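You operate a simulated robot arm through the tools that you are given. There is no shell and no other tool.

Carry out the task below with a simulated two-armed robot. There is one attempt and no reset: what you move stays moved.

JOB
Take the grey can from the top of the right bench and put it on top of the wood block there. Take the motor marked "29" from the top of the right bench and leave it on the blue cover. Put two of the copper sleeves from the top of the right bench on the shelf of the electrics bench. Take the funnel and put it in the inside of the green tray. Put one of the pots from the top of the left bench on top of the wooden block there. Take the filter can from the top of the left bench and put it on the filter there. Take the small accumulator and put it on the low shelf of the test bench. Put two of the green nut drivers from the top of the motor bench on the top of the electrics bench. Do these in any order. Set down upright: can, motor, pot, filter can.

The check looks at the end state, three seconds after you hand in, the way a careful person would. Anything else that was tipped, shoved, dropped, spilled or broken makes it a failure. Lids that push on must go on centred and level and be pressed home; caps that screw on are set level and turned clockwise until they are tight.

ROBOT AND FRAMES
Two 7-joint arms with fingered hands on one trunk, on a base that moves. Base frame: it is fixed to the floor where the robot stands at the start and does not move with it; the origin is under the middle of the robot, x ahead of it, y to its left, z up; the surface under the hand at the start is at about z = 800. Readings come in mm, degrees, newtons and seconds.
The left shoulder is at the start at [37, 187, 1297], the right one opposite. With the tool pointing down near the work surface each hand reaches from about 100 to 700 mm from the robot's upright axis, wherever it stands, measured 20 degrees to its own side. Places, roughly: blue cover (15x10x1 cm) [500, 300, 800]; can [500, 250, 750]; copper sleeve (4x4x5 cm) [500, 900, 800]; filter [750, 2750, 1000]; filter can [500, 2500, 1000]; funnel (6x6x8 cm) [700, 1400, 900]; green nut driver (3x4x12 cm) [1400, 2600, 1000]; inside of the green tray (26x17 cm) [-1000, 2980, 880]; low shelf of the test bench [1400, 300, 200]; motor [750, 0, 750]; pot [750, 1500, 1000]; shelf of the electrics bench [3400, 500, 200]; small accumulator (5x5x14 cm) [1100, 2600, 1000]; top of the electrics bench (60x18 cm) [3700, 400, 880]; wood block (6x12x7 cm) [400, 500, 800]; wooden block (6x9x8 cm) [700, 1700, 900]. Payload 3.6 kg a hand.
The tool frame of a hand sits at the grasp point between the pads (the TCP): z along the fingers, y along the line on which they close. The tips reach 26 mm beyond it. The gripper opens to 88 mm; its body begins 30 mm behind the TCP. The gripper is a hand of 3 fingers: y runs from the thumb to the fingers, the wrist lies at [-17, -98, -164] in the tool frame, and closing takes about 1.5 s.
Orientation is that of the tool frame in the base frame, as a unit quaternion [x, y, z, w]. With the fingers straight down and the wrist toward the robot, the tool's x, y and z point along [0, 1, 0], [1, 0, 0] and [0, 0, -1] of the base frame.

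CONTROLS
- The arms move only by the tool servo_tool. It takes "left_moves", "right_moves" or both (then of equal length, played together; a hand with none holds still); each is one flat list of numbers, 7 for each row, row after row: the shift along the tool's x, y, z in mm, then the turn, a rotation vector about the tool's x, y, z in rad, then the gripper command, from -1 (shut) to 1 (fully open), values between in proportion. In form: [x, y, z, rx, ry, rz, hand, x, y, z, rx, ry, rz, hand, ...]. A call has 1 to 20 rows; each row is the pose to reach, as a shift and turn from the pose commanded when the call began, along the tool's axes at that moment. A row lasts 0.2 s, in which the tool goes at most 50 mm and 8.6 degrees; a call with a longer step from one row to the next is refused whole, and so is a gripper value outside its range. Where a pose cannot be reached the arm comes as near as it can. A force on the tool above 40 N (or 10 N above the force at the start of the call, whichever is more), or a blocked arm, ends the call early, and 0.2 s more pass. The fingers move at their own pace (about 153 mm/s each) and stop on an object; they squeeze with about 22 N. The grip force told is the motor's: it shows also when the fingers shut on nothing. Time passes only in rows, and 0.2 s behind the last, so rows that repeat a pose let the fingers close. The reply holds the time, the measured pose of the TCP, the force on the tool along the base axes, the opening and the grip force, in the units named above and with some noise, with the torque about the TCP (base axes, N m) and any sound that the robot's microphone picked up, and new pictures: "views" is both (left out), scene, wrist or none (wrist: the cameras of the hands that moved).
- Cameras (640 x 400 px; columns grow to the right, rows downward): "scene" is now at [223.1, 5.2, 1195.4]; the picture's right is [0.20, -0.98, 0.00], its down [-0.41, -0.08, -0.91] and it looks along [0.89, 0.18, -0.42] (base axes); focal length 214 px, centre (320, 200). "left" rides on the left gripper at [-56, -80, -102] in its tool frame; the picture's right is [-0.73, -0.32, 0.60], its down [0.62, -0.67, 0.41] and it looks along [0.27, 0.68, 0.69] (tool axes); focal length 247 px, centre (320, 200). "right" rides on the right gripper at [56, -80, -102] in its tool frame; the picture's right is [-0.73, 0.32, -0.60], its down [-0.62, -0.67, 0.41] and it looks along [-0.27, 0.67, 0.69] (tool axes); focal length 247 px, centre (320, 200).
- slide_trunk(by): moves the trunk up (or, below 0, down) by that many mm; the arms and the scene camera ride with it, the base frame stays. It gives what a move gives, with no picture.
- base_move(legs): drives the robot by 1 to 6 legs, each [ahead, left, turn to the left] in mm, mm and degrees, along the robot's own axes; the way and the turn of a leg run together, so that a leg with both is an arc; at most 1500 mm and 180 degrees a leg. The arms and the cameras ride along, it lands a little off, and it stops where it bumps. It gives what a move gives, and a new picture of the scene camera.
- grasp_type(shape, hand): the hand has 3 fingers and takes this shape, open, in about a second: jaw (thumb against the fingers, like two jaws); tri (thumb and two fingers); tip (a fingertip pinch); poke (one finger out to press); point (the index stretched); flat (the hand flat); cup (the hand cupped); fist (a fist). The gripper value then closes the fingers along that shape, each until it touches; the sizes above hold for jaw. It gives what a move gives, with no picture.
- head_to(pan, tilt): turns the head with the scene camera to pan (to the left, within 60 degrees either way) and tilt (down, from -29 to 69), counted from straight ahead of the robot (the tilt from the chest, where the trunk bows). It gives what a move gives, and a new picture of the scene camera.
- probe_pixels(camera, pixels): there is no depth. For up to 12 entries [column, row, z] of the newest picture of that camera ("zoom" is the newest enlarged one), the place [x, y] in the base frame at which the ray of that pixel passes the height z, good to about 2 mm, but the place of the scene camera against the robot may be out by one fixed shift of up to 25 mm in any direction. No time passes.
- close_up(camera, box): a new picture of the part [left, top, right, bottom] of that camera's present view, enlarged. No time passes.
- finish_job(): hands the job in; it is judged then, once.

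Open the grippers and draw the arms clear of the work before you hand the job in, unless the task says otherwise.

The tools are called as name(argument=value, ...) on one line, values as JSON. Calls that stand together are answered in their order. servo_tool: Moves the arms, as the interface text tells. Its arguments: {"type":"object","properties":{"left_moves":{"type":"array","items":{"type":"number"}},"right_moves":{"type":"array","items":{"type":"number"}},"views":{"type":"string","enum":["both","scene","wrist","none"]}},"required":[]} The other tools are called the same way: slide_trunk (by) moves the trunk up or down; grasp_type (shape, hand) gives the hand a shape; base_move (legs) drives the base; head_to (pan, tilt) turns the head that bears the scene camera; probe_pixels (camera, pixels) gives the place at which the rays of pixels pass given heights; close_up (camera, box) takes an enlarged picture of a part of a camera's view; finish_job () hands the job in.

At the start:

```text
time: 0.0
left_position: [352.8, 327.9, 1063.5]
left_orientation: [0.707, 0.707, 0.0, 0.0]
left_force: [0.2, 1.1, -0.2]
left_wrist_torque: [-0.04, 0.01, -0.01]
left_finger_gap: 87.5
left_grip_force: 0.2
left_shape: jaw
right_position: [407.8, -62.1, 1158.8]
right_orientation: [0.707, 0.707, 0.0, -0.001]
right_force: [0.0, 0.8, 0.0]
right_wrist_torque: [-0.01, 0.02, 0.01]
right_finger_gap: 87.3
right_grip_force: 0.1
right_shape: jaw
trunk travel left (down, up): [-439.0, 318.0]
robot x, y, heading: [-1.1, 1.9, 0.1]
head pan, tilt (commanded): [11.4, 24.9]
```

scene: 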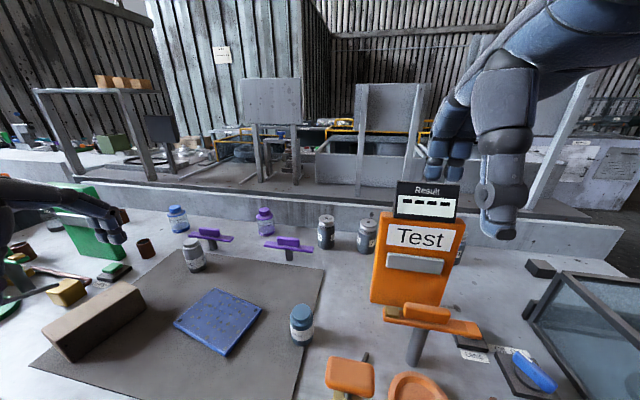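
right: 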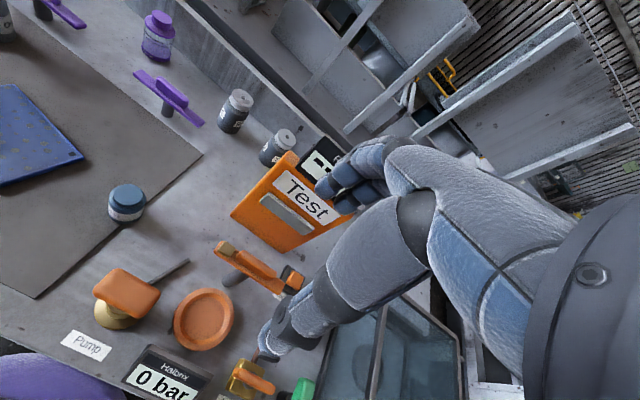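
left: 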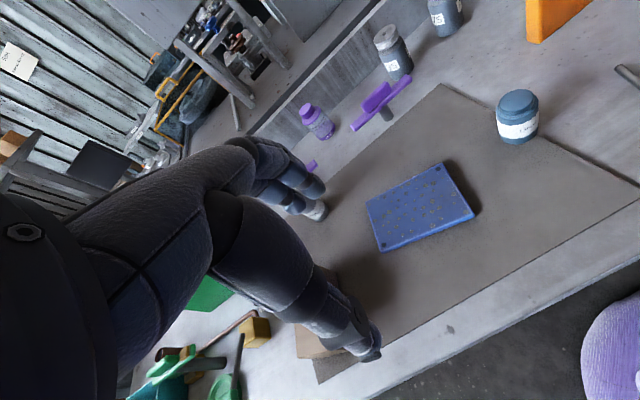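

I start by looking more closely at the bench in front: the blue cover is near (220,320), the block near (95,320), and cans/motors are spread around. I enlarge parts of the scene picture.

close_up(camera="scene", box=[0, 180, 200, 305])

close_up(camera="scene", box=[160, 190, 400, 340])

close_up(camera="scene", box=[0, 60, 320, 260])

```text
3.20 times, centred on (100, 242) of scene
```

zoom: 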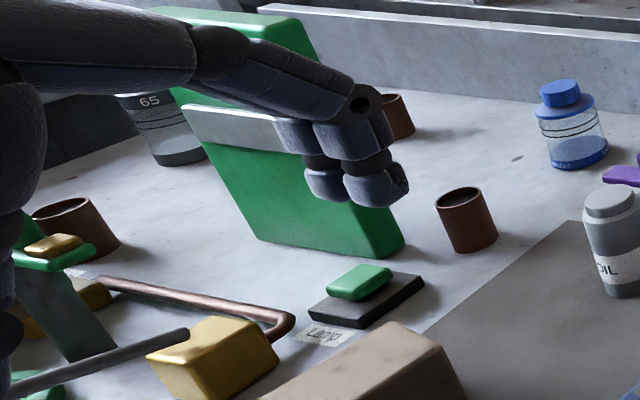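

```text
2.67 times, centred on (280, 265) of scene
```

zoom: 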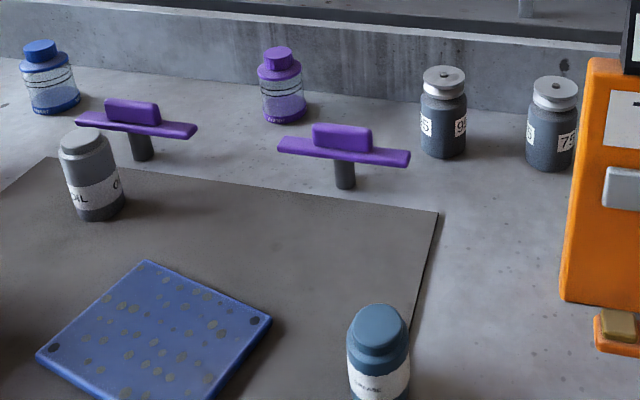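

```text
2.00 times, centred on (160, 160) of scene
```

zoom: 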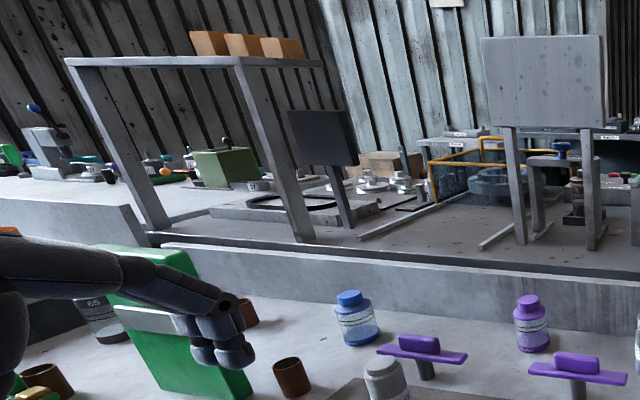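

The grey "OIL" can is at (193,253); motors "65", "95?" and "75?" are visible but not "29" yet. I look around with the head.

head_to(pan=50, tilt=25)

head_to(pan=-40, tilt=25)

```text
time: 1.1
left_position: [353.2, 326.8, 1064.8]
left_orientation: [0.707, 0.707, 0.0, 0.0]
left_force: [0.8, -0.1, 0.4]
left_wrist_torque: [0.0, 0.02, -0.01]
left_finger_gap: 87.5
left_grip_force: 0.0
left_shape: jaw
right_position: [408.0, -62.1, 1159.0]
right_orientation: [0.707, 0.707, 0.001, 0.0]
right_force: [0.2, 0.1, -0.4]
right_wrist_torque: [0.0, 0.03, 0.0]
right_finger_gap: 87.7
right_grip_force: 0.0
right_shape: jaw
trunk travel left (down, up): [-439.0, 318.0]
robot x, y, heading: [1.4, -0.5, -0.2]
head pan, tilt (commanded): [50.0, 25.0]
```

scene: 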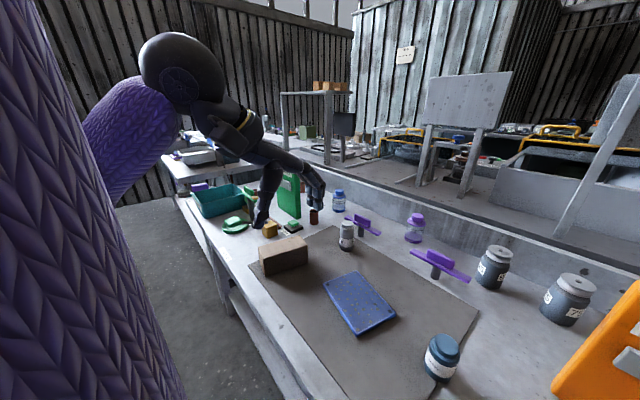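

```text
time: 2.7
left_position: [352.8, 327.5, 1063.4]
left_orientation: [0.707, 0.707, 0.001, 0.0]
left_force: [-0.9, 0.0, 0.2]
left_wrist_torque: [0.0, 0.02, -0.01]
left_finger_gap: 87.6
left_grip_force: 0.1
left_shape: jaw
right_position: [408.0, -61.7, 1158.8]
right_orientation: [0.707, 0.707, 0.0, 0.001]
right_force: [-0.4, 0.1, -0.7]
right_wrist_torque: [-0.03, 0.02, -0.01]
right_finger_gap: 87.6
right_grip_force: 0.0
right_shape: jaw
trunk travel left (down, up): [-439.0, 318.0]
robot x, y, heading: [-0.9, -1.9, 0.2]
head pan, tilt (commanded): [-40.0, 25.0]
```

scene: 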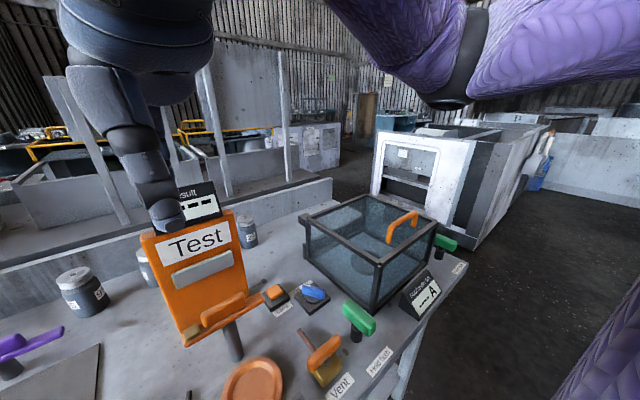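

Three dark motors show here at (82,290), (145,270) and (248,232). I zoom in to read their numbers.

close_up(camera="scene", box=[40, 200, 280, 350])

close_up(camera="right", box=[180, 60, 340, 160])

close_up(camera="scene", box=[220, 180, 480, 400])

```text
2.67 times, centred on (160, 275) of scene
```

zoom: 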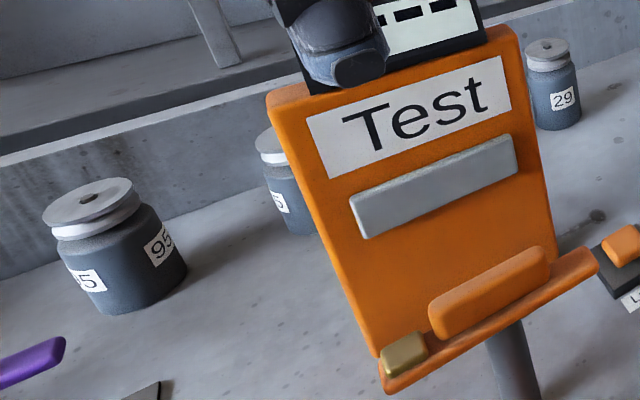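

```text
4.00 times, centred on (260, 110) of right
```

zoom: 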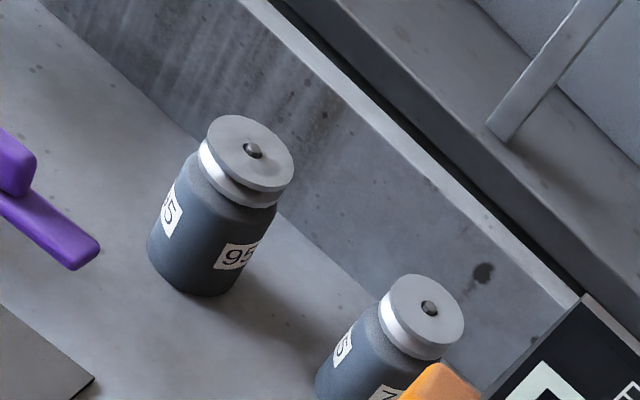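

```text
1.82 times, centred on (350, 290) of scene
```

zoom: 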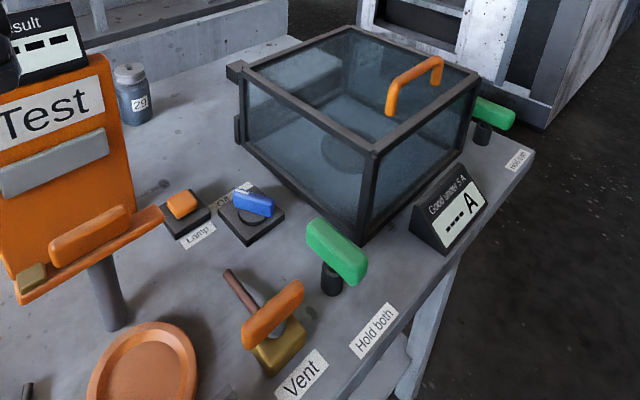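

Motor "29" stands behind the orange Test stand, at about (248,232). I probe its foot, its top and some landmarks at several heights.

probe_pixels(camera="scene", pixels=[[249, 247, 800], [249, 247, 780], [247, 218, 870], [247, 218, 900], [82, 310, 800], [75, 272, 880], [235, 360, 800], [185, 345, 800], [262, 385, 800], [437, 255, 800], [405, 340, 800]])

head_to(pan=11.4, tilt=45)

```text
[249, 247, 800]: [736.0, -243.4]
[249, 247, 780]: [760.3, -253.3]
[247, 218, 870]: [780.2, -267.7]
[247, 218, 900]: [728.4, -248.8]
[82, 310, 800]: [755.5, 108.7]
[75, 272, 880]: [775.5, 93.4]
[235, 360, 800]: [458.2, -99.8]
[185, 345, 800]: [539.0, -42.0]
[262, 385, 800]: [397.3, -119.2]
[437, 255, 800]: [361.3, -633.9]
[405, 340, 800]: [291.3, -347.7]
```

```text
time: 3.9
left_position: [353.5, 328.1, 1063.7]
left_orientation: [0.707, 0.707, 0.0, 0.0]
left_force: [-0.2, -1.1, 0.6]
left_wrist_torque: [0.01, 0.02, -0.03]
left_finger_gap: 87.6
left_grip_force: 0.1
left_shape: jaw
right_position: [408.9, -62.2, 1157.8]
right_orientation: [0.707, 0.707, -0.001, -0.001]
right_force: [0.1, -0.7, -0.2]
right_wrist_torque: [0.01, 0.01, -0.03]
right_finger_gap: 87.6
right_grip_force: 0.0
right_shape: jaw
trunk travel left (down, up): [-439.0, 318.0]
robot x, y, heading: [-0.4, -1.0, 0.2]
head pan, tilt (commanded): [11.4, 45.0]
```

scene: 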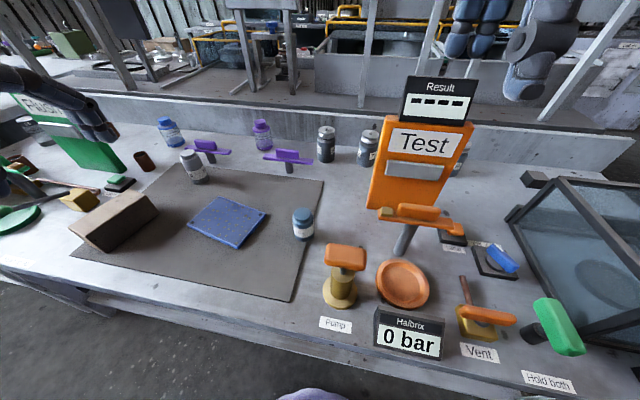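

The whole front of the bench is visible: OIL can (193,166), wood block (113,220), blue cover (228,222). I probe these with scene and left cameras to compare them.

probe_pixels(camera="scene", pixels=[[188, 232, 800], [218, 198, 800], [266, 211, 800], [237, 248, 800], [198, 182, 800], [190, 152, 880], [70, 230, 870], [120, 193, 870], [158, 213, 870], [107, 253, 800], [302, 239, 800], [303, 213, 870]])

probe_pixels(camera="left", pixels=[[366, 203, 810], [440, 163, 810], [475, 215, 810], [382, 251, 810], [366, 203, 790], [440, 163, 790], [475, 215, 790], [382, 251, 790], [518, 140, 800], [518, 100, 870]])

close_up(camera="scene", box=[60, 110, 340, 285])

```text
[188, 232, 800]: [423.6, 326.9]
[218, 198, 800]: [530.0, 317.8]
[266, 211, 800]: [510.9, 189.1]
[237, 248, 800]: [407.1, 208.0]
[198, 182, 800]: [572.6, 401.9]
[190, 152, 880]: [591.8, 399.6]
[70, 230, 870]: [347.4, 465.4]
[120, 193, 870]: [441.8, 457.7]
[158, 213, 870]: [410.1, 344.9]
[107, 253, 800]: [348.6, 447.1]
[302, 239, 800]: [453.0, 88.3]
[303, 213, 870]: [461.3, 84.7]
```

```text
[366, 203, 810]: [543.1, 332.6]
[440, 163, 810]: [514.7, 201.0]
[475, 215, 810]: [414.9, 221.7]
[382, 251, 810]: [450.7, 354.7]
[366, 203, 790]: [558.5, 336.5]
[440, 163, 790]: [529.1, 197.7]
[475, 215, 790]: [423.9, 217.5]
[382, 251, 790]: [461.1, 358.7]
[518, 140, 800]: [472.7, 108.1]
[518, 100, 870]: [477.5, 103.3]
```

```text
2.29 times, centred on (200, 198) of scene
```

zoom: 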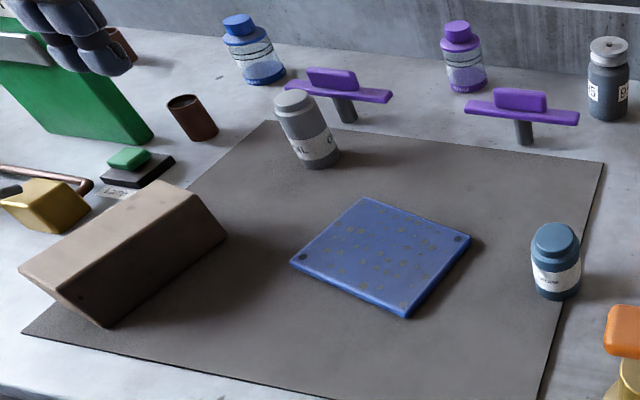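

The scene and left-wrist cameras disagree by some amount, so I'll calibrate via the wrist camera. I move the left hand to a viewing pose left of the can, around (450,480,970).

servo_tool(left_moves=[30.4, 19.4, 18.6, 0, 0, 0, 1, 60.8, 38.8, 37.2, 0, 0, 0, 1, 91.2, 58.2, 55.8, 0, 0, 0, 1, 121.6, 77.6, 74.4, 0, 0, 0, 1, 152, 97, 93, 0, 0, 0, 1], views="both")

```text
time: 5.1
left_position: [451.7, 478.0, 972.6]
left_orientation: [0.707, 0.707, 0.001, 0.0]
left_force: [0.5, 0.3, 0.3]
left_wrist_torque: [0.02, 0.01, -0.02]
left_finger_gap: 87.8
left_grip_force: 0.1
left_shape: jaw
right_position: [407.8, -62.4, 1157.3]
right_orientation: [0.707, 0.708, -0.001, 0.0]
right_force: [-0.7, 0.2, 0.3]
right_wrist_torque: [-0.01, 0.02, -0.01]
right_finger_gap: 87.8
right_grip_force: 0.0
right_shape: jaw
trunk travel left (down, up): [-439.0, 318.0]
robot x, y, heading: [-0.5, -0.1, -0.1]
head pan, tilt (commanded): [11.4, 45.0]
```

scene: 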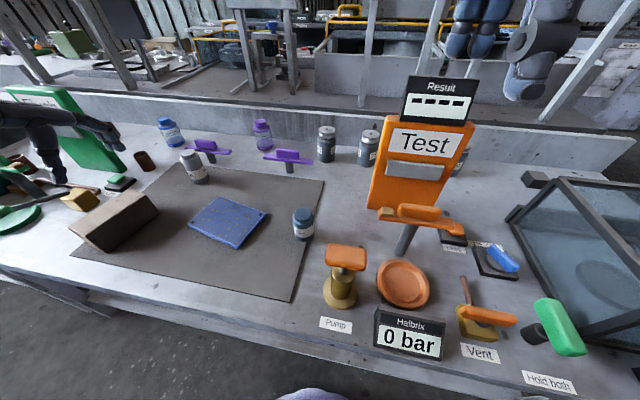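
left: 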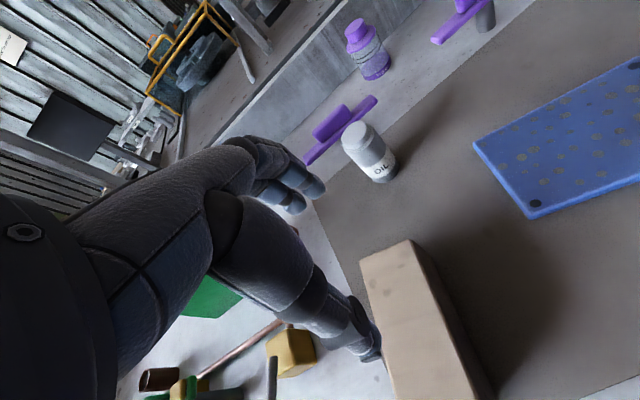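

The left camera now shows can (370,150), block (415,330) and cover corners at (474,142) and (531,218). I probe these for two heights to triangulate with the earlier view.

probe_pixels(camera="left", pixels=[[474, 142, 810], [474, 142, 790], [474, 142, 770], [531, 218, 810], [531, 218, 770], [408, 240, 870], [408, 240, 840], [381, 178, 800], [381, 178, 770], [358, 131, 870], [358, 131, 850], [362, 275, 870]])

close_up(camera="left", box=[300, 80, 460, 180])

```text
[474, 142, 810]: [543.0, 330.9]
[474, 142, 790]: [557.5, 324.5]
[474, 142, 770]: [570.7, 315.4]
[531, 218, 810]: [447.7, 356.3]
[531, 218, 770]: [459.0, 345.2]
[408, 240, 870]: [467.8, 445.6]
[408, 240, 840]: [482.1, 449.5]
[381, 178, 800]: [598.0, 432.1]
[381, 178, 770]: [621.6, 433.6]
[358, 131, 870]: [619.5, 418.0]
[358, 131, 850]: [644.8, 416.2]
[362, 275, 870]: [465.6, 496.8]
```

```text
4.00 times, centred on (380, 130) of left
```

zoom: 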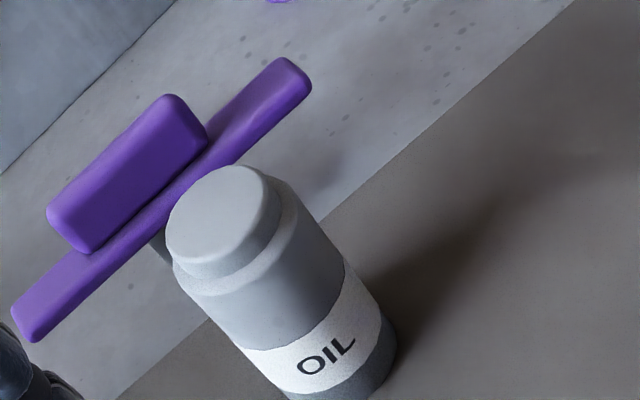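

Cover top triangulates to z≈810, so the mat is at ≈800, and the scene camera is off by roughly (+21,+21). I probe the can, the purple bar behind it, and the block in both cameras for exact places.

probe_pixels(camera="scene", pixels=[[220, 196, 810], [187, 225, 810], [265.6, 213.7, 810], [212, 163.4, 800], [186, 147, 840], [231, 153, 840], [198, 181, 800], [189, 153, 880], [157, 213, 870], [134, 190, 870], [69, 228, 870], [107, 252, 800]])

probe_pixels(camera="left", pixels=[[305, 162, 840], [375, 97, 840], [305, 162, 850], [375, 97, 850], [339, 142, 810], [385, 172, 800], [355.5, 133.7, 880], [355.5, 133.7, 890], [408, 240, 875], [362, 265, 875], [640, 60, 810]])

```text
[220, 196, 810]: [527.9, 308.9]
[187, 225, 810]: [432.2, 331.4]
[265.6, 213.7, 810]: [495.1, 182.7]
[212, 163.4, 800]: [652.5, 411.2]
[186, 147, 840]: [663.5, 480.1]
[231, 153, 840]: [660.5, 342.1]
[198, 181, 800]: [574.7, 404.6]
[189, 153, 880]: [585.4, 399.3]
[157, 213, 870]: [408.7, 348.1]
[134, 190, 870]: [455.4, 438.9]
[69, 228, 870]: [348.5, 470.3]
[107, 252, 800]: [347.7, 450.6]
```

```text
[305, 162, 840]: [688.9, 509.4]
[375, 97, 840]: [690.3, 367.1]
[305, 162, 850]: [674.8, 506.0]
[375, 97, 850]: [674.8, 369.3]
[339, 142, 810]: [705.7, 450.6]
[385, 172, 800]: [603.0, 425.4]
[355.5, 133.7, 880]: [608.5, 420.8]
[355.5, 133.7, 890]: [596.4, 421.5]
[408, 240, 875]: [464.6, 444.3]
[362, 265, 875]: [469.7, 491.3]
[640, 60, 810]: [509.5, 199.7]
```

Cross-checking gives a scene shift of about (+16,+22). I zoom in on the block to understand its outline.

close_up(camera="scene", box=[60, 170, 180, 270])

close_up(camera="left", box=[320, 220, 540, 400])

```text
4.00 times, centred on (120, 220) of scene
```

zoom: 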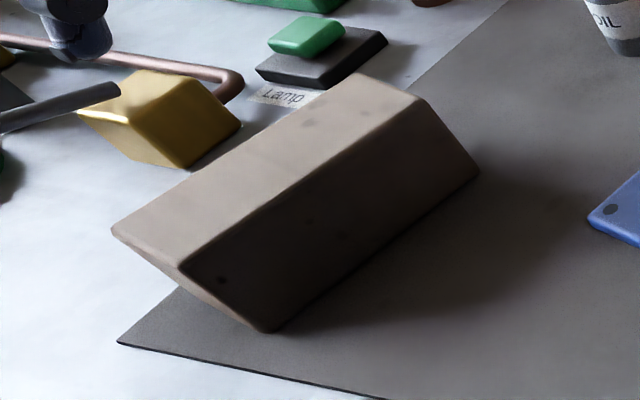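

```text
2.22 times, centred on (430, 310) of left
```

zoom: 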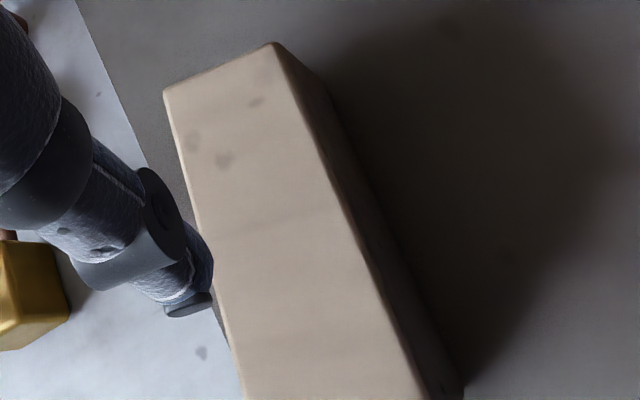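

The block's top corners are now clear. I probe them (scene) and the two far corners (left cam).

probe_pixels(camera="scene", pixels=[[68, 228, 870], [128.75, 188.25, 870], [144.5, 194.25, 870], [85.5, 237.5, 870], [106.25, 253, 800], [160, 213, 800], [68, 228, 880], [128.75, 188.25, 880], [144.5, 194.25, 880], [85.5, 237.5, 880]])

probe_pixels(camera="left", pixels=[[359.4, 261.4, 870], [409.9, 238.9, 870], [359.4, 261.4, 880], [409.9, 238.9, 880]])

```text
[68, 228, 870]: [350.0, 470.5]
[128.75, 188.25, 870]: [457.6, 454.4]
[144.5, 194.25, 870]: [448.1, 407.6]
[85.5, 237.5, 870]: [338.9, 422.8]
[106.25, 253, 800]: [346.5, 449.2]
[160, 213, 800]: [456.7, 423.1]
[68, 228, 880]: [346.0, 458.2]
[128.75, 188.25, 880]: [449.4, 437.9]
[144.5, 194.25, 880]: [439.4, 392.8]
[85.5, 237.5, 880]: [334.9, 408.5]
```

```text
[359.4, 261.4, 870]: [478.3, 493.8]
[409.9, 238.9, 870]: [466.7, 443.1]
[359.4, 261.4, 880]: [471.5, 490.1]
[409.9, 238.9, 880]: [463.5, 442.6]
```

Combining both cameras, the can is at ≈(600,424) with its top at ≈885 and the block-top centre is at ≈(418,475), z≈865. I move the left hand above the can with the gripper partly open (0.5) because of the purple bar behind at x≈677.

servo_tool(left_moves=[-13.5, 37, 3, 0, 0, 0, 1, -27, 74, 6, 0, 0, 0, 0.8, -40.5, 111, 9, 0, 0, 0, 0.5, -54, 148, 12, 0, 0, 0, 0.5, -54, 148, 12, 0, 0, 0, 0.5], views="both")

```text
time: 6.3
left_position: [600.0, 425.0, 960.1]
left_orientation: [0.707, 0.707, 0.0, 0.0]
left_force: [-0.7, -0.8, 0.5]
left_wrist_torque: [-0.01, -0.02, 0.0]
left_finger_gap: 66.5
left_grip_force: 0.1
left_shape: jaw
right_position: [407.7, -61.7, 1159.0]
right_orientation: [0.707, 0.707, 0.0, 0.0]
right_force: [1.1, -0.2, 0.0]
right_wrist_torque: [0.02, 0.01, -0.02]
right_finger_gap: 88.0
right_grip_force: 0.0
right_shape: jaw
trunk travel left (down, up): [-439.0, 318.0]
robot x, y, heading: [-0.9, -1.1, 0.1]
head pan, tilt (commanded): [11.4, 45.0]
```

scene: 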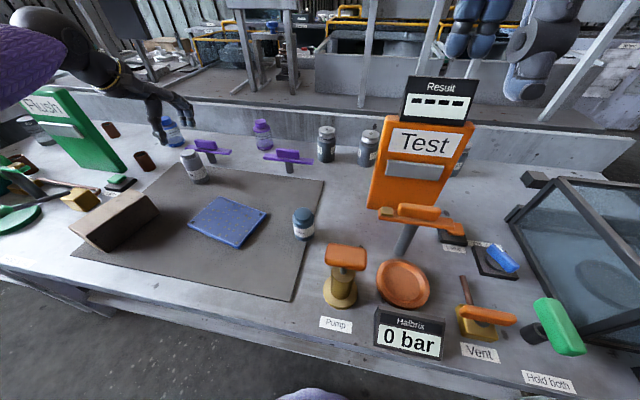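
left: 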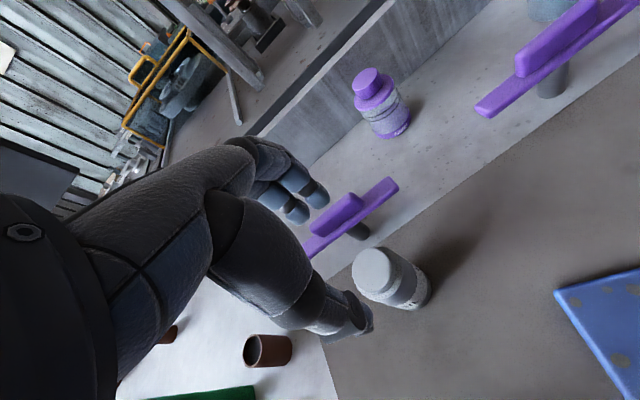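

The can's cap now shows at about (374,270) in the left view. I probe it and zoom to get its axis.

close_up(camera="left", box=[320, 220, 480, 320])

probe_pixels(camera="left", pixels=[[373, 270, 885], [373, 270, 875], [408, 290, 802], [353, 275, 885], [393, 265, 885]])

```text
4.00 times, centred on (400, 270) of left
```

zoom: 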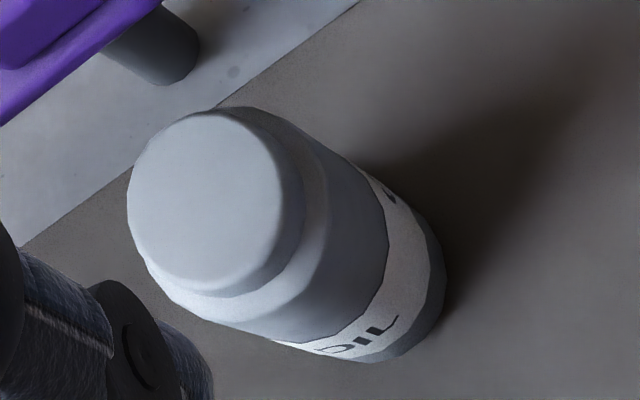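

```text
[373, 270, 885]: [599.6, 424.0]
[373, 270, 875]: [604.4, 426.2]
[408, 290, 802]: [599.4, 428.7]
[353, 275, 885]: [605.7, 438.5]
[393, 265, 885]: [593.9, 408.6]
```

The can's axis is at (600,425), matching the hand. I descend to z≈850 with the gap at ≈60 mm.

servo_tool(left_moves=[0, 0, 30, 0, 0, 0, 0.35, 0, 0, 60, 0, 0, 0, 0.35, 0, 0, 85, 0, 0, 0, 0.35, 0, 0, 110, 0, 0, 0, 0.35], views="both")

```text
time: 7.3
left_position: [599.8, 424.3, 850.2]
left_orientation: [0.707, 0.707, 0.001, 0.0]
left_force: [-0.6, 0.0, 0.6]
left_wrist_torque: [-0.01, -0.02, -0.01]
left_finger_gap: 59.9
left_grip_force: 0.1
left_shape: jaw
right_position: [409.0, -61.0, 1157.8]
right_orientation: [0.707, 0.707, -0.001, -0.001]
right_force: [1.1, 0.1, 0.2]
right_wrist_torque: [0.0, -0.01, 0.01]
right_finger_gap: 87.8
right_grip_force: 0.1
right_shape: jaw
trunk travel left (down, up): [-439.0, 318.0]
robot x, y, heading: [1.1, 0.3, -0.1]
head pan, tilt (commanded): [11.4, 45.0]
```

scene: 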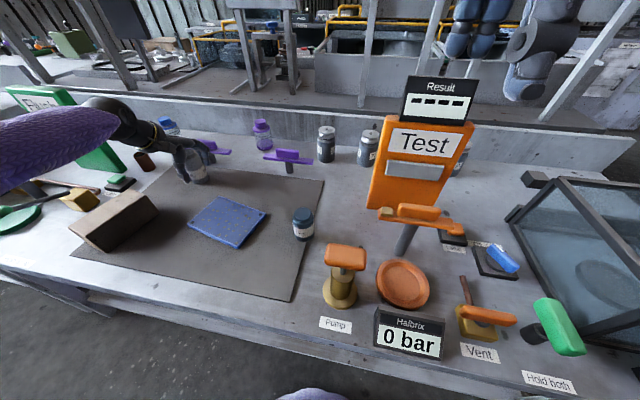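
left: 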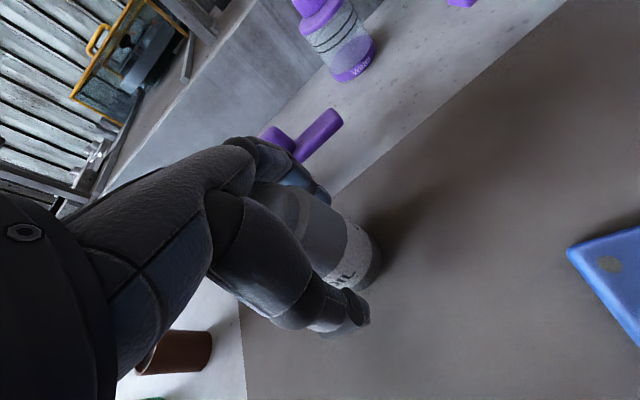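

The can is between thumb and fingers with no contact force. I close the gripper, then lift 20 mm.

servo_tool(left_moves=[0, 0, 0, 0, 0, 0, -1, 0, 0, 0, 0, 0, 0, -1, 0, 0, 0, 0, 0, 0, -1, 0, 0, 0, 0, 0, 0, -1, 0, 0, 0, 0, 0, 0, -1, 0, 0, 0, 0, 0, 0, -1, 0, 0, 0, 0, 0, 0, -1, 0, 0, 0, 0, 0, 0, -1, 0, 0, -10, 0, 0, 0, -1, 0, 0, -20, 0, 0, 0, -1], views="both")

```text
time: 9.5
left_position: [597.4, 424.0, 869.0]
left_orientation: [0.707, 0.707, -0.001, -0.001]
left_force: [0.4, 0.2, -1.7]
left_wrist_torque: [0.01, -0.01, 0.01]
left_finger_gap: 33.6
left_grip_force: 22.3
left_shape: jaw
right_position: [407.7, -61.0, 1158.2]
right_orientation: [0.707, 0.707, 0.0, -0.001]
right_force: [-0.6, 0.3, -0.5]
right_wrist_torque: [-0.05, 0.03, 0.0]
right_finger_gap: 87.5
right_grip_force: 0.0
right_shape: jaw
trunk travel left (down, up): [-439.0, 318.0]
robot x, y, heading: [-3.2, 0.3, 0.1]
head pan, tilt (commanded): [11.4, 45.0]
```

scene: 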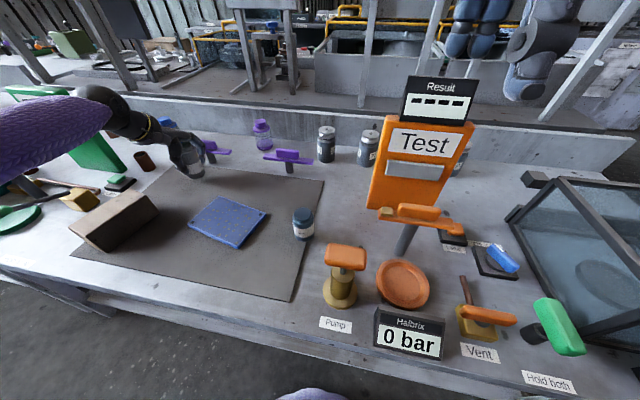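
left: 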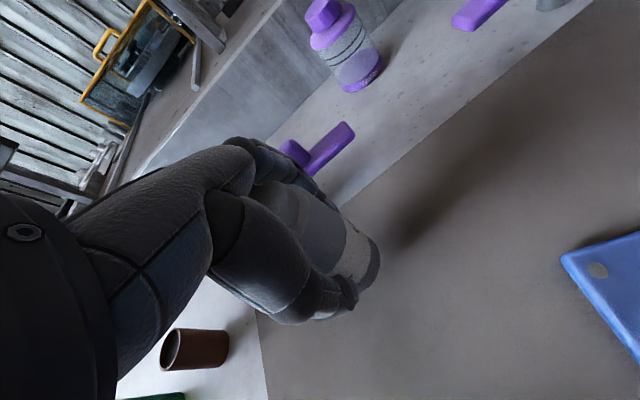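

The can is gripped (gap 33.6 mm, weight ≈1.7 N). I lift to z≈960 and go above the block.

servo_tool(left_moves=[0, 0, -45, 0, 0, 0, -1, 0, 0, -90, 0, 0, 0, -1, 12.5, -45, -90, 0, 0, 0, -1, 25, -90, -90, 0, 0, 0, -1, 37.5, -135, -90, 0, 0, 0, -1, 50, -181, -90, 0, 0, 0, -1, 50, -181, -90, 0, 0, 0, -1], views="both")

```text
time: 11.1
left_position: [419.7, 477.9, 958.7]
left_orientation: [0.707, 0.707, 0.0, 0.0]
left_force: [0.1, 0.0, -2.0]
left_wrist_torque: [0.02, -0.02, 0.01]
left_finger_gap: 33.5
left_grip_force: 22.4
left_shape: jaw
right_position: [409.2, -61.8, 1156.9]
right_orientation: [0.707, 0.708, -0.001, -0.001]
right_force: [-0.2, -0.8, 0.5]
right_wrist_torque: [-0.01, 0.02, 0.03]
right_finger_gap: 87.8
right_grip_force: 0.0
right_shape: jaw
trunk travel left (down, up): [-439.0, 318.0]
robot x, y, heading: [-1.5, 2.3, 0.1]
head pan, tilt (commanded): [11.4, 45.0]
```

scene: 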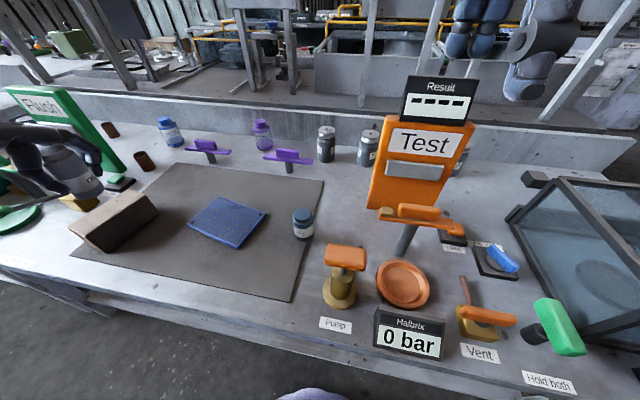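
left: 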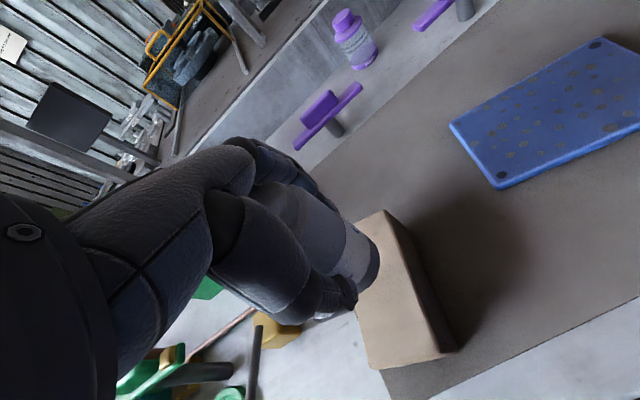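

The block's top face is visible in the left view, corners near (383,211), (441,354), (373,368). I zoom to fix its centre.

close_up(camera="left", box=[320, 200, 480, 400])

```text
2.00 times, centred on (400, 300) of left
```

zoom: 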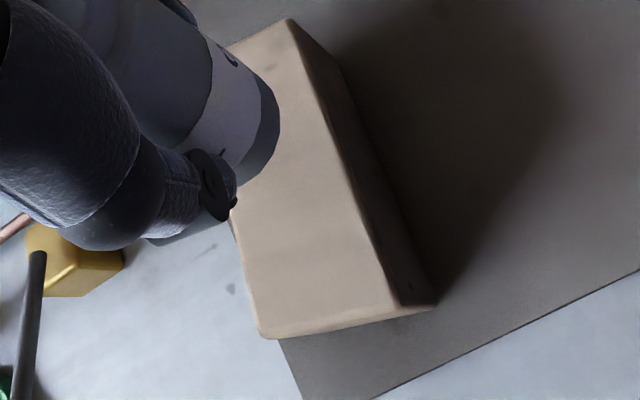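

I probe the block-top corners in the enlarged picture at z=865 and 870, plus the bottom corner at 802.

probe_pixels(camera="zoom", pixels=[[290, 20, 865], [395, 305, 865], [262, 332, 865], [290, 20, 870], [395, 305, 870], [262, 332, 870], [437, 302, 802], [395, 305, 860], [395, 305, 875]])

```text
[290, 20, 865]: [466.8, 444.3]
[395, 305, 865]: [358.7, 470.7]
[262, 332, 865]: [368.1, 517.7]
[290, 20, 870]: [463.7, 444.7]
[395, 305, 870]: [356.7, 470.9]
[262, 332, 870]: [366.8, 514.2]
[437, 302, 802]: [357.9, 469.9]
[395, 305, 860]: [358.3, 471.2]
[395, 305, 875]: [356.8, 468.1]
```

The block-top centre is (416,480) and top z≈866. I shift to it and lower the can to just above the block.

servo_tool(left_moves=[2, -3.5, 0, 0, 0, 0, -1, 2, -3.5, 15, 0, 0, 0, -1, 2, -3.5, 28, 0, 0, 0, -1, 2, -3.5, 34, 0, 0, 0, -1, 2, -3.5, 36, 0, 0, 0, -1], views="both")

```text
time: 12.3
left_position: [414.0, 477.3, 921.9]
left_orientation: [0.707, 0.707, 0.0, 0.0]
left_force: [-0.8, -1.3, -0.9]
left_wrist_torque: [-0.03, 0.0, 0.0]
left_finger_gap: 33.8
left_grip_force: 21.9
left_shape: jaw
right_position: [408.1, -60.8, 1158.2]
right_orientation: [0.708, 0.707, 0.0, 0.0]
right_force: [-0.3, 0.1, 0.0]
right_wrist_torque: [-0.04, 0.01, -0.02]
right_finger_gap: 87.5
right_grip_force: 0.1
right_shape: jaw
trunk travel left (down, up): [-439.0, 318.0]
robot x, y, heading: [-0.9, 1.5, 0.1]
head pan, tilt (commanded): [11.4, 45.0]
```

scene: 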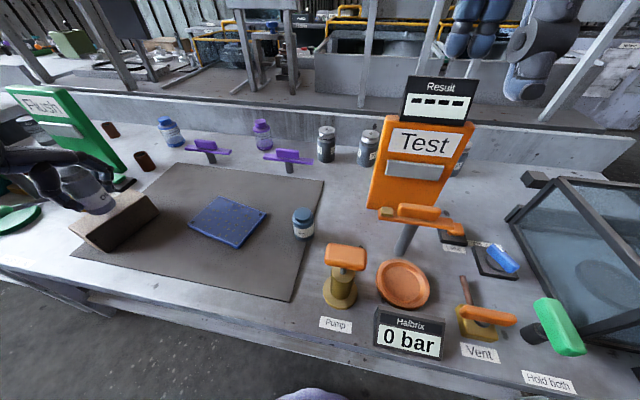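
left: 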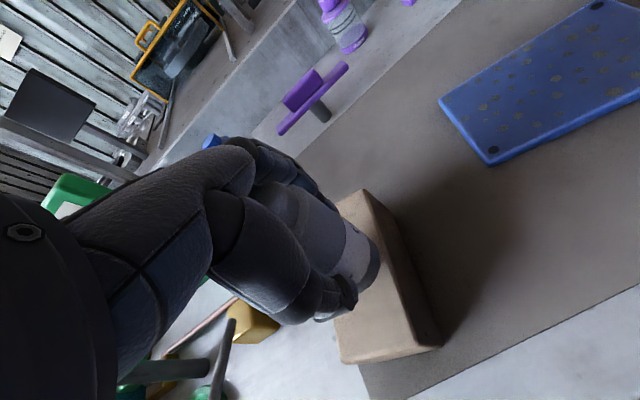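

Looking at the can foot over the block before the final lowering.

close_up(camera="left", box=[320, 180, 460, 370])

close_up(camera="scene", box=[20, 140, 180, 260])

```text
2.11 times, centred on (390, 275) of left
```

zoom: 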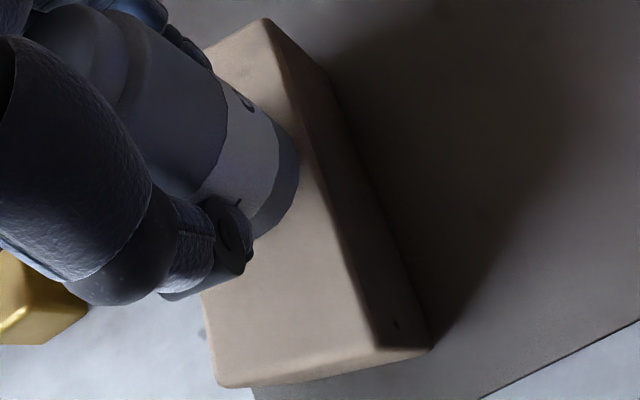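

```text
3.33 times, centred on (100, 200) of scene
```

zoom: 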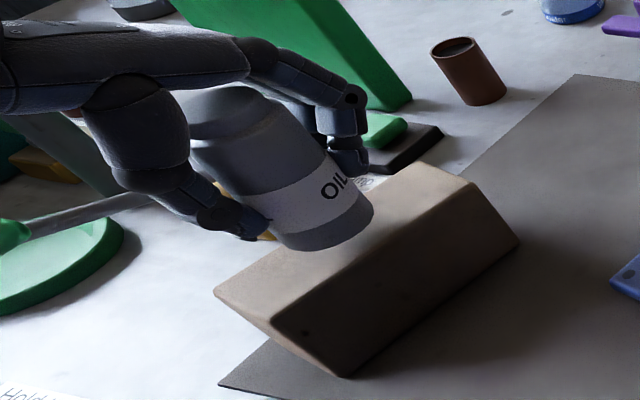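

The can foot is slightly to the right side of the block; I shift 3 mm left and lower in small steps.

servo_tool(left_moves=[3, 1.5, 0, 0, 0, 0, -1, 3, 1.5, 2, 0, 0, 0, -1, 3, 1.5, 4, 0, 0, 0, -1, 3, 1.5, 4, 0, 0, 0, -1], views="none")

servo_tool(left_moves=[0, 0, 1.5, 0, 0, 0, -1, 0, 0, 3, 0, 0, 0, -1, 0, 0, 3, 0, 0, 0, -1], views="wrist")

```text
time: 13.3
left_position: [416.0, 481.4, 918.7]
left_orientation: [0.707, 0.707, 0.0, 0.0]
left_force: [0.5, -1.0, -0.9]
left_wrist_torque: [-0.02, -0.03, 0.0]
left_finger_gap: 33.7
left_grip_force: 22.5
left_shape: jaw
right_position: [408.0, -63.0, 1158.1]
right_orientation: [0.707, 0.707, 0.0, 0.0]
right_force: [-0.1, 0.2, -0.2]
right_wrist_torque: [-0.01, 0.01, -0.03]
right_finger_gap: 87.6
right_grip_force: 0.0
right_shape: jaw
trunk travel left (down, up): [-439.0, 318.0]
robot x, y, heading: [0.3, -1.4, -0.2]
head pan, tilt (commanded): [11.4, 45.0]
```

```text
time: 14.1
left_position: [414.7, 479.1, 917.1]
left_orientation: [0.707, 0.708, -0.001, 0.0]
left_force: [0.8, 0.3, -0.8]
left_wrist_torque: [-0.02, -0.05, 0.01]
left_finger_gap: 33.5
left_grip_force: 21.7
left_shape: jaw
right_position: [408.6, -61.5, 1156.8]
right_orientation: [0.707, 0.707, 0.0, 0.0]
right_force: [0.3, 0.4, 0.4]
right_wrist_torque: [0.01, -0.02, -0.02]
right_finger_gap: 87.5
right_grip_force: 0.0
right_shape: jaw
trunk travel left (down, up): [-439.0, 318.0]
robot x, y, heading: [2.0, -1.6, 0.3]
head pan, tilt (commanded): [11.4, 45.0]
```

left: 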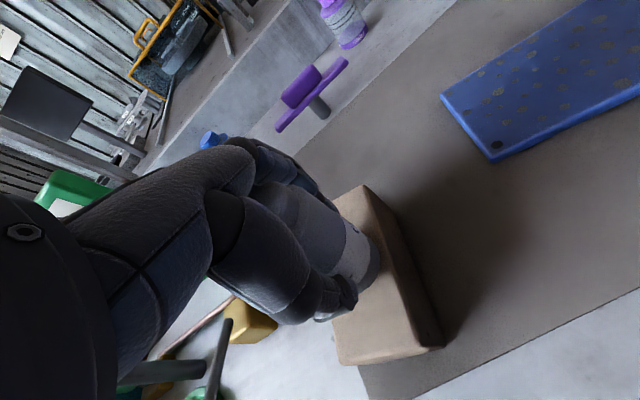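

No clear contact yet (z-force −0.8 N). I keep lowering in small steps.

servo_tool(left_moves=[0, 0, 1.5, 0, 0, 0, -1, 0, 0, 3, 0, 0, 0, -1, 0, 0, 3, 0, 0, 0, -1], views="none")

```text
time: 14.9
left_position: [415.4, 481.5, 912.6]
left_orientation: [0.708, 0.706, 0.0, 0.0]
left_force: [-0.2, 0.5, -1.4]
left_wrist_torque: [0.01, 0.04, -0.01]
left_finger_gap: 33.7
left_grip_force: 22.1
left_shape: jaw
right_position: [407.9, -61.5, 1157.7]
right_orientation: [0.707, 0.708, 0.0, -0.001]
right_force: [0.1, 0.0, 0.1]
right_wrist_torque: [-0.03, -0.03, 0.0]
right_finger_gap: 87.7
right_grip_force: 0.0
right_shape: jaw
trunk travel left (down, up): [-439.0, 318.0]
robot x, y, heading: [-3.6, 2.0, -0.1]
head pan, tilt (commanded): [11.4, 45.0]
```

Still hanging free. I lower another 3 mm with a wrist picture.

servo_tool(left_moves=[0, 0, 1.5, 0, 0, 0, -1, 0, 0, 3, 0, 0, 0, -1, 0, 0, 3, 0, 0, 0, -1], views="both")

close_up(camera="scene", box=[20, 140, 180, 260])

```text
time: 15.7
left_position: [415.2, 480.7, 910.4]
left_orientation: [0.707, 0.707, 0.0, -0.001]
left_force: [0.5, -0.4, 0.6]
left_wrist_torque: [-0.02, -0.01, -0.02]
left_finger_gap: 33.6
left_grip_force: 22.2
left_shape: jaw
right_position: [408.6, -62.7, 1158.2]
right_orientation: [0.707, 0.707, -0.001, 0.0]
right_force: [-0.4, 0.2, 0.8]
right_wrist_torque: [-0.01, 0.0, -0.01]
right_finger_gap: 87.3
right_grip_force: 0.1
right_shape: jaw
trunk travel left (down, up): [-439.0, 318.0]
robot x, y, heading: [-3.3, 0.2, -0.2]
head pan, tilt (commanded): [11.4, 45.0]
```

scene: 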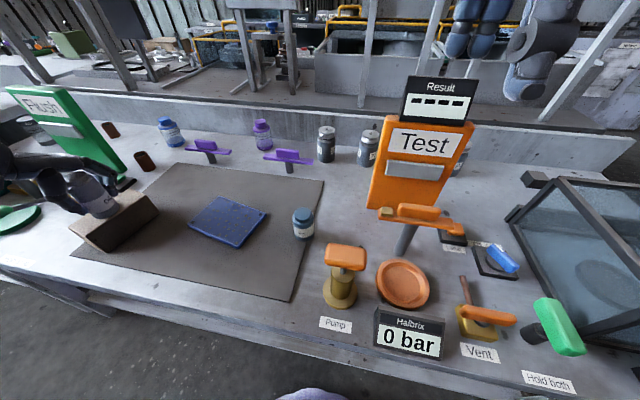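
left: 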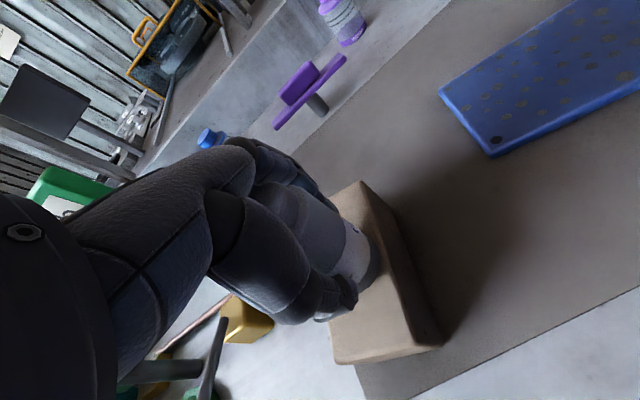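

```text
3.33 times, centred on (100, 200) of scene
```

zoom: 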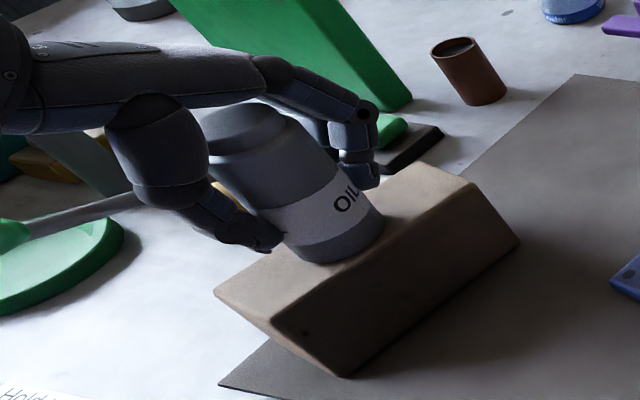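

Force is now about zero, so the can has just landed. I check its position on the block's width in the left view.

close_up(camera="left", box=[310, 170, 450, 370])

```text
2.00 times, centred on (380, 270) of left
```

zoom: 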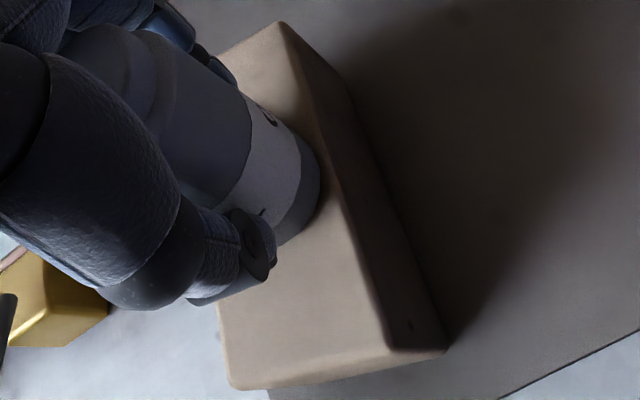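

The can's foot is ≈3 mm from the right edge; I lift 3 mm, shift 3 mm left and set it down again.

servo_tool(left_moves=[0, 0, -4, 0, 0, 0, -1, 3, 0.5, -4, 0, 0, 0, -1, 3, 0.5, -2, 0, 0, 0, -1, 3, 0.5, 0, 0, 0, 0, -1, 3, 0.5, 0, 0, 0, 0, -1], views="wrist")

close_up(camera="left", box=[310, 170, 450, 370])

```text
time: 16.9
left_position: [415.9, 484.1, 910.9]
left_orientation: [0.708, 0.707, 0.001, 0.0]
left_force: [-1.2, 0.2, 0.2]
left_wrist_torque: [-0.02, -0.03, 0.02]
left_finger_gap: 33.4
left_grip_force: 22.0
left_shape: jaw
right_position: [408.3, -61.8, 1158.9]
right_orientation: [0.707, 0.707, 0.0, 0.0]
right_force: [-0.3, 0.0, 0.3]
right_wrist_torque: [0.03, 0.02, 0.01]
right_finger_gap: 87.6
right_grip_force: 0.0
right_shape: jaw
trunk travel left (down, up): [-439.0, 318.0]
robot x, y, heading: [-0.3, -3.9, 0.1]
head pan, tilt (commanded): [11.4, 45.0]
```

left: 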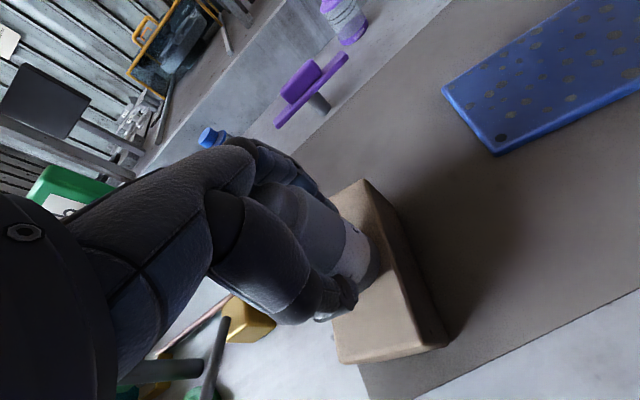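

```text
2.00 times, centred on (380, 270) of left
```

zoom: 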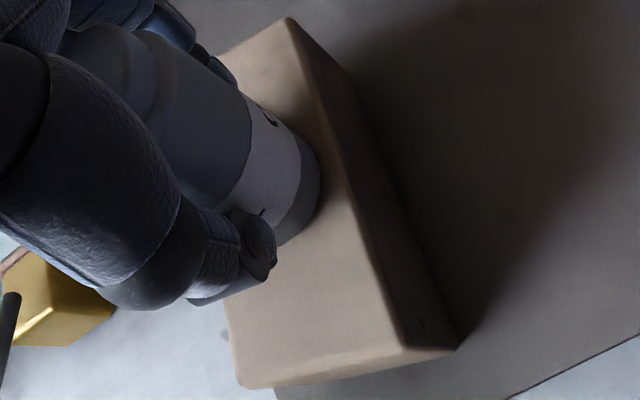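

Better centred now. I lower 1 mm more, open the hand and lift straight up.

servo_tool(left_moves=[0, 0, 1, 0, 0, 0, -1, 0, 0, 1, 0, 0, 0, -1, 0, 0, 1, 0, 0, 0, -0.1, 0, 0, 1, 0, 0, 0, 0.2, 0, 0, 1, 0, 0, 0, 0.6, 0, 0, 1, 0, 0, 0, 0.6, 0, 0, 1, 0, 0, 0, 0.6], views="wrist")

servo_tool(left_moves=[0, 0, -20, 0, 0, 0, 0.6, 0, 0, -50, 0, 0, 0, 0.6, 0, 0, -95, 0, 0, 0, 0.6, 0, 0, -140, 0, 0, 0, 0.6, 0, 0, -180, 0, 0, 0, 1], views="both")

```text
time: 18.5
left_position: [415.6, 483.6, 908.3]
left_orientation: [0.707, 0.707, 0.0, 0.0]
left_force: [-0.4, 0.0, 0.3]
left_wrist_torque: [0.03, 0.01, -0.02]
left_finger_gap: 69.8
left_grip_force: 0.0
left_shape: jaw
right_position: [408.2, -61.5, 1158.4]
right_orientation: [0.707, 0.707, 0.0, 0.0]
right_force: [-0.4, -0.5, 0.0]
right_wrist_torque: [0.03, 0.02, -0.03]
right_finger_gap: 87.5
right_grip_force: 0.0
right_shape: jaw
trunk travel left (down, up): [-439.0, 318.0]
robot x, y, heading: [1.5, 2.0, 0.1]
head pan, tilt (commanded): [11.4, 45.0]
```

left: 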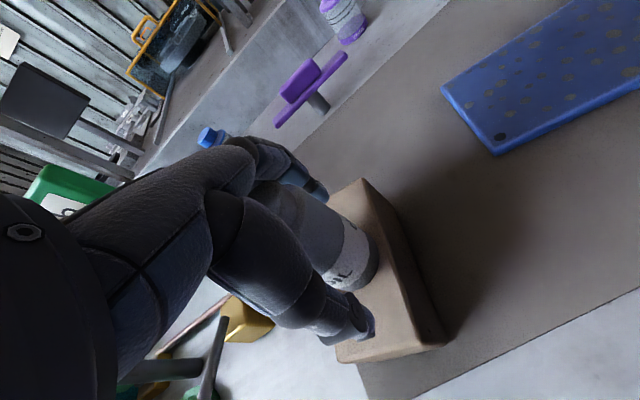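

```text
time: 19.7
left_position: [413.3, 480.9, 1090.3]
left_orientation: [0.707, 0.707, 0.0, 0.0]
left_force: [-0.3, -0.6, -0.3]
left_wrist_torque: [0.01, 0.0, 0.03]
left_finger_gap: 87.6
left_grip_force: 0.1
left_shape: jaw
right_position: [406.9, -62.0, 1158.2]
right_orientation: [0.707, 0.707, 0.0, 0.001]
right_force: [0.2, 0.2, -0.9]
right_wrist_torque: [-0.01, 0.02, -0.04]
right_finger_gap: 87.6
right_grip_force: 0.1
right_shape: jaw
trunk travel left (down, up): [-439.0, 318.0]
robot x, y, heading: [3.0, -3.0, -0.1]
head pan, tilt (commanded): [11.4, 45.0]
```

scene: 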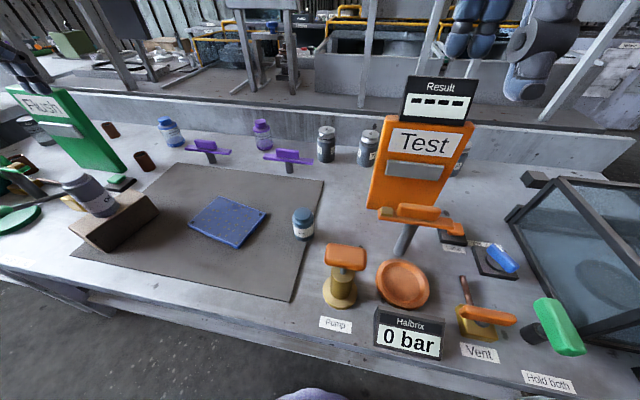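
left: 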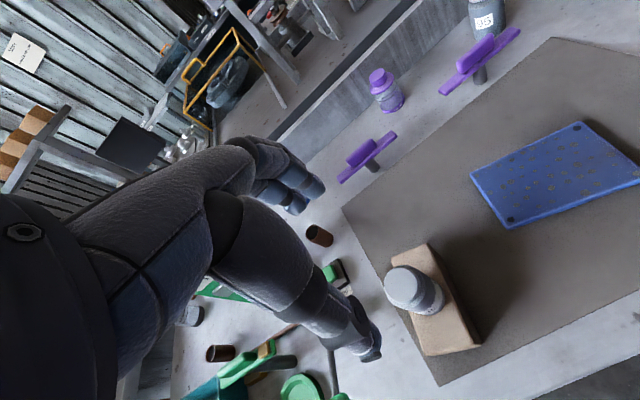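

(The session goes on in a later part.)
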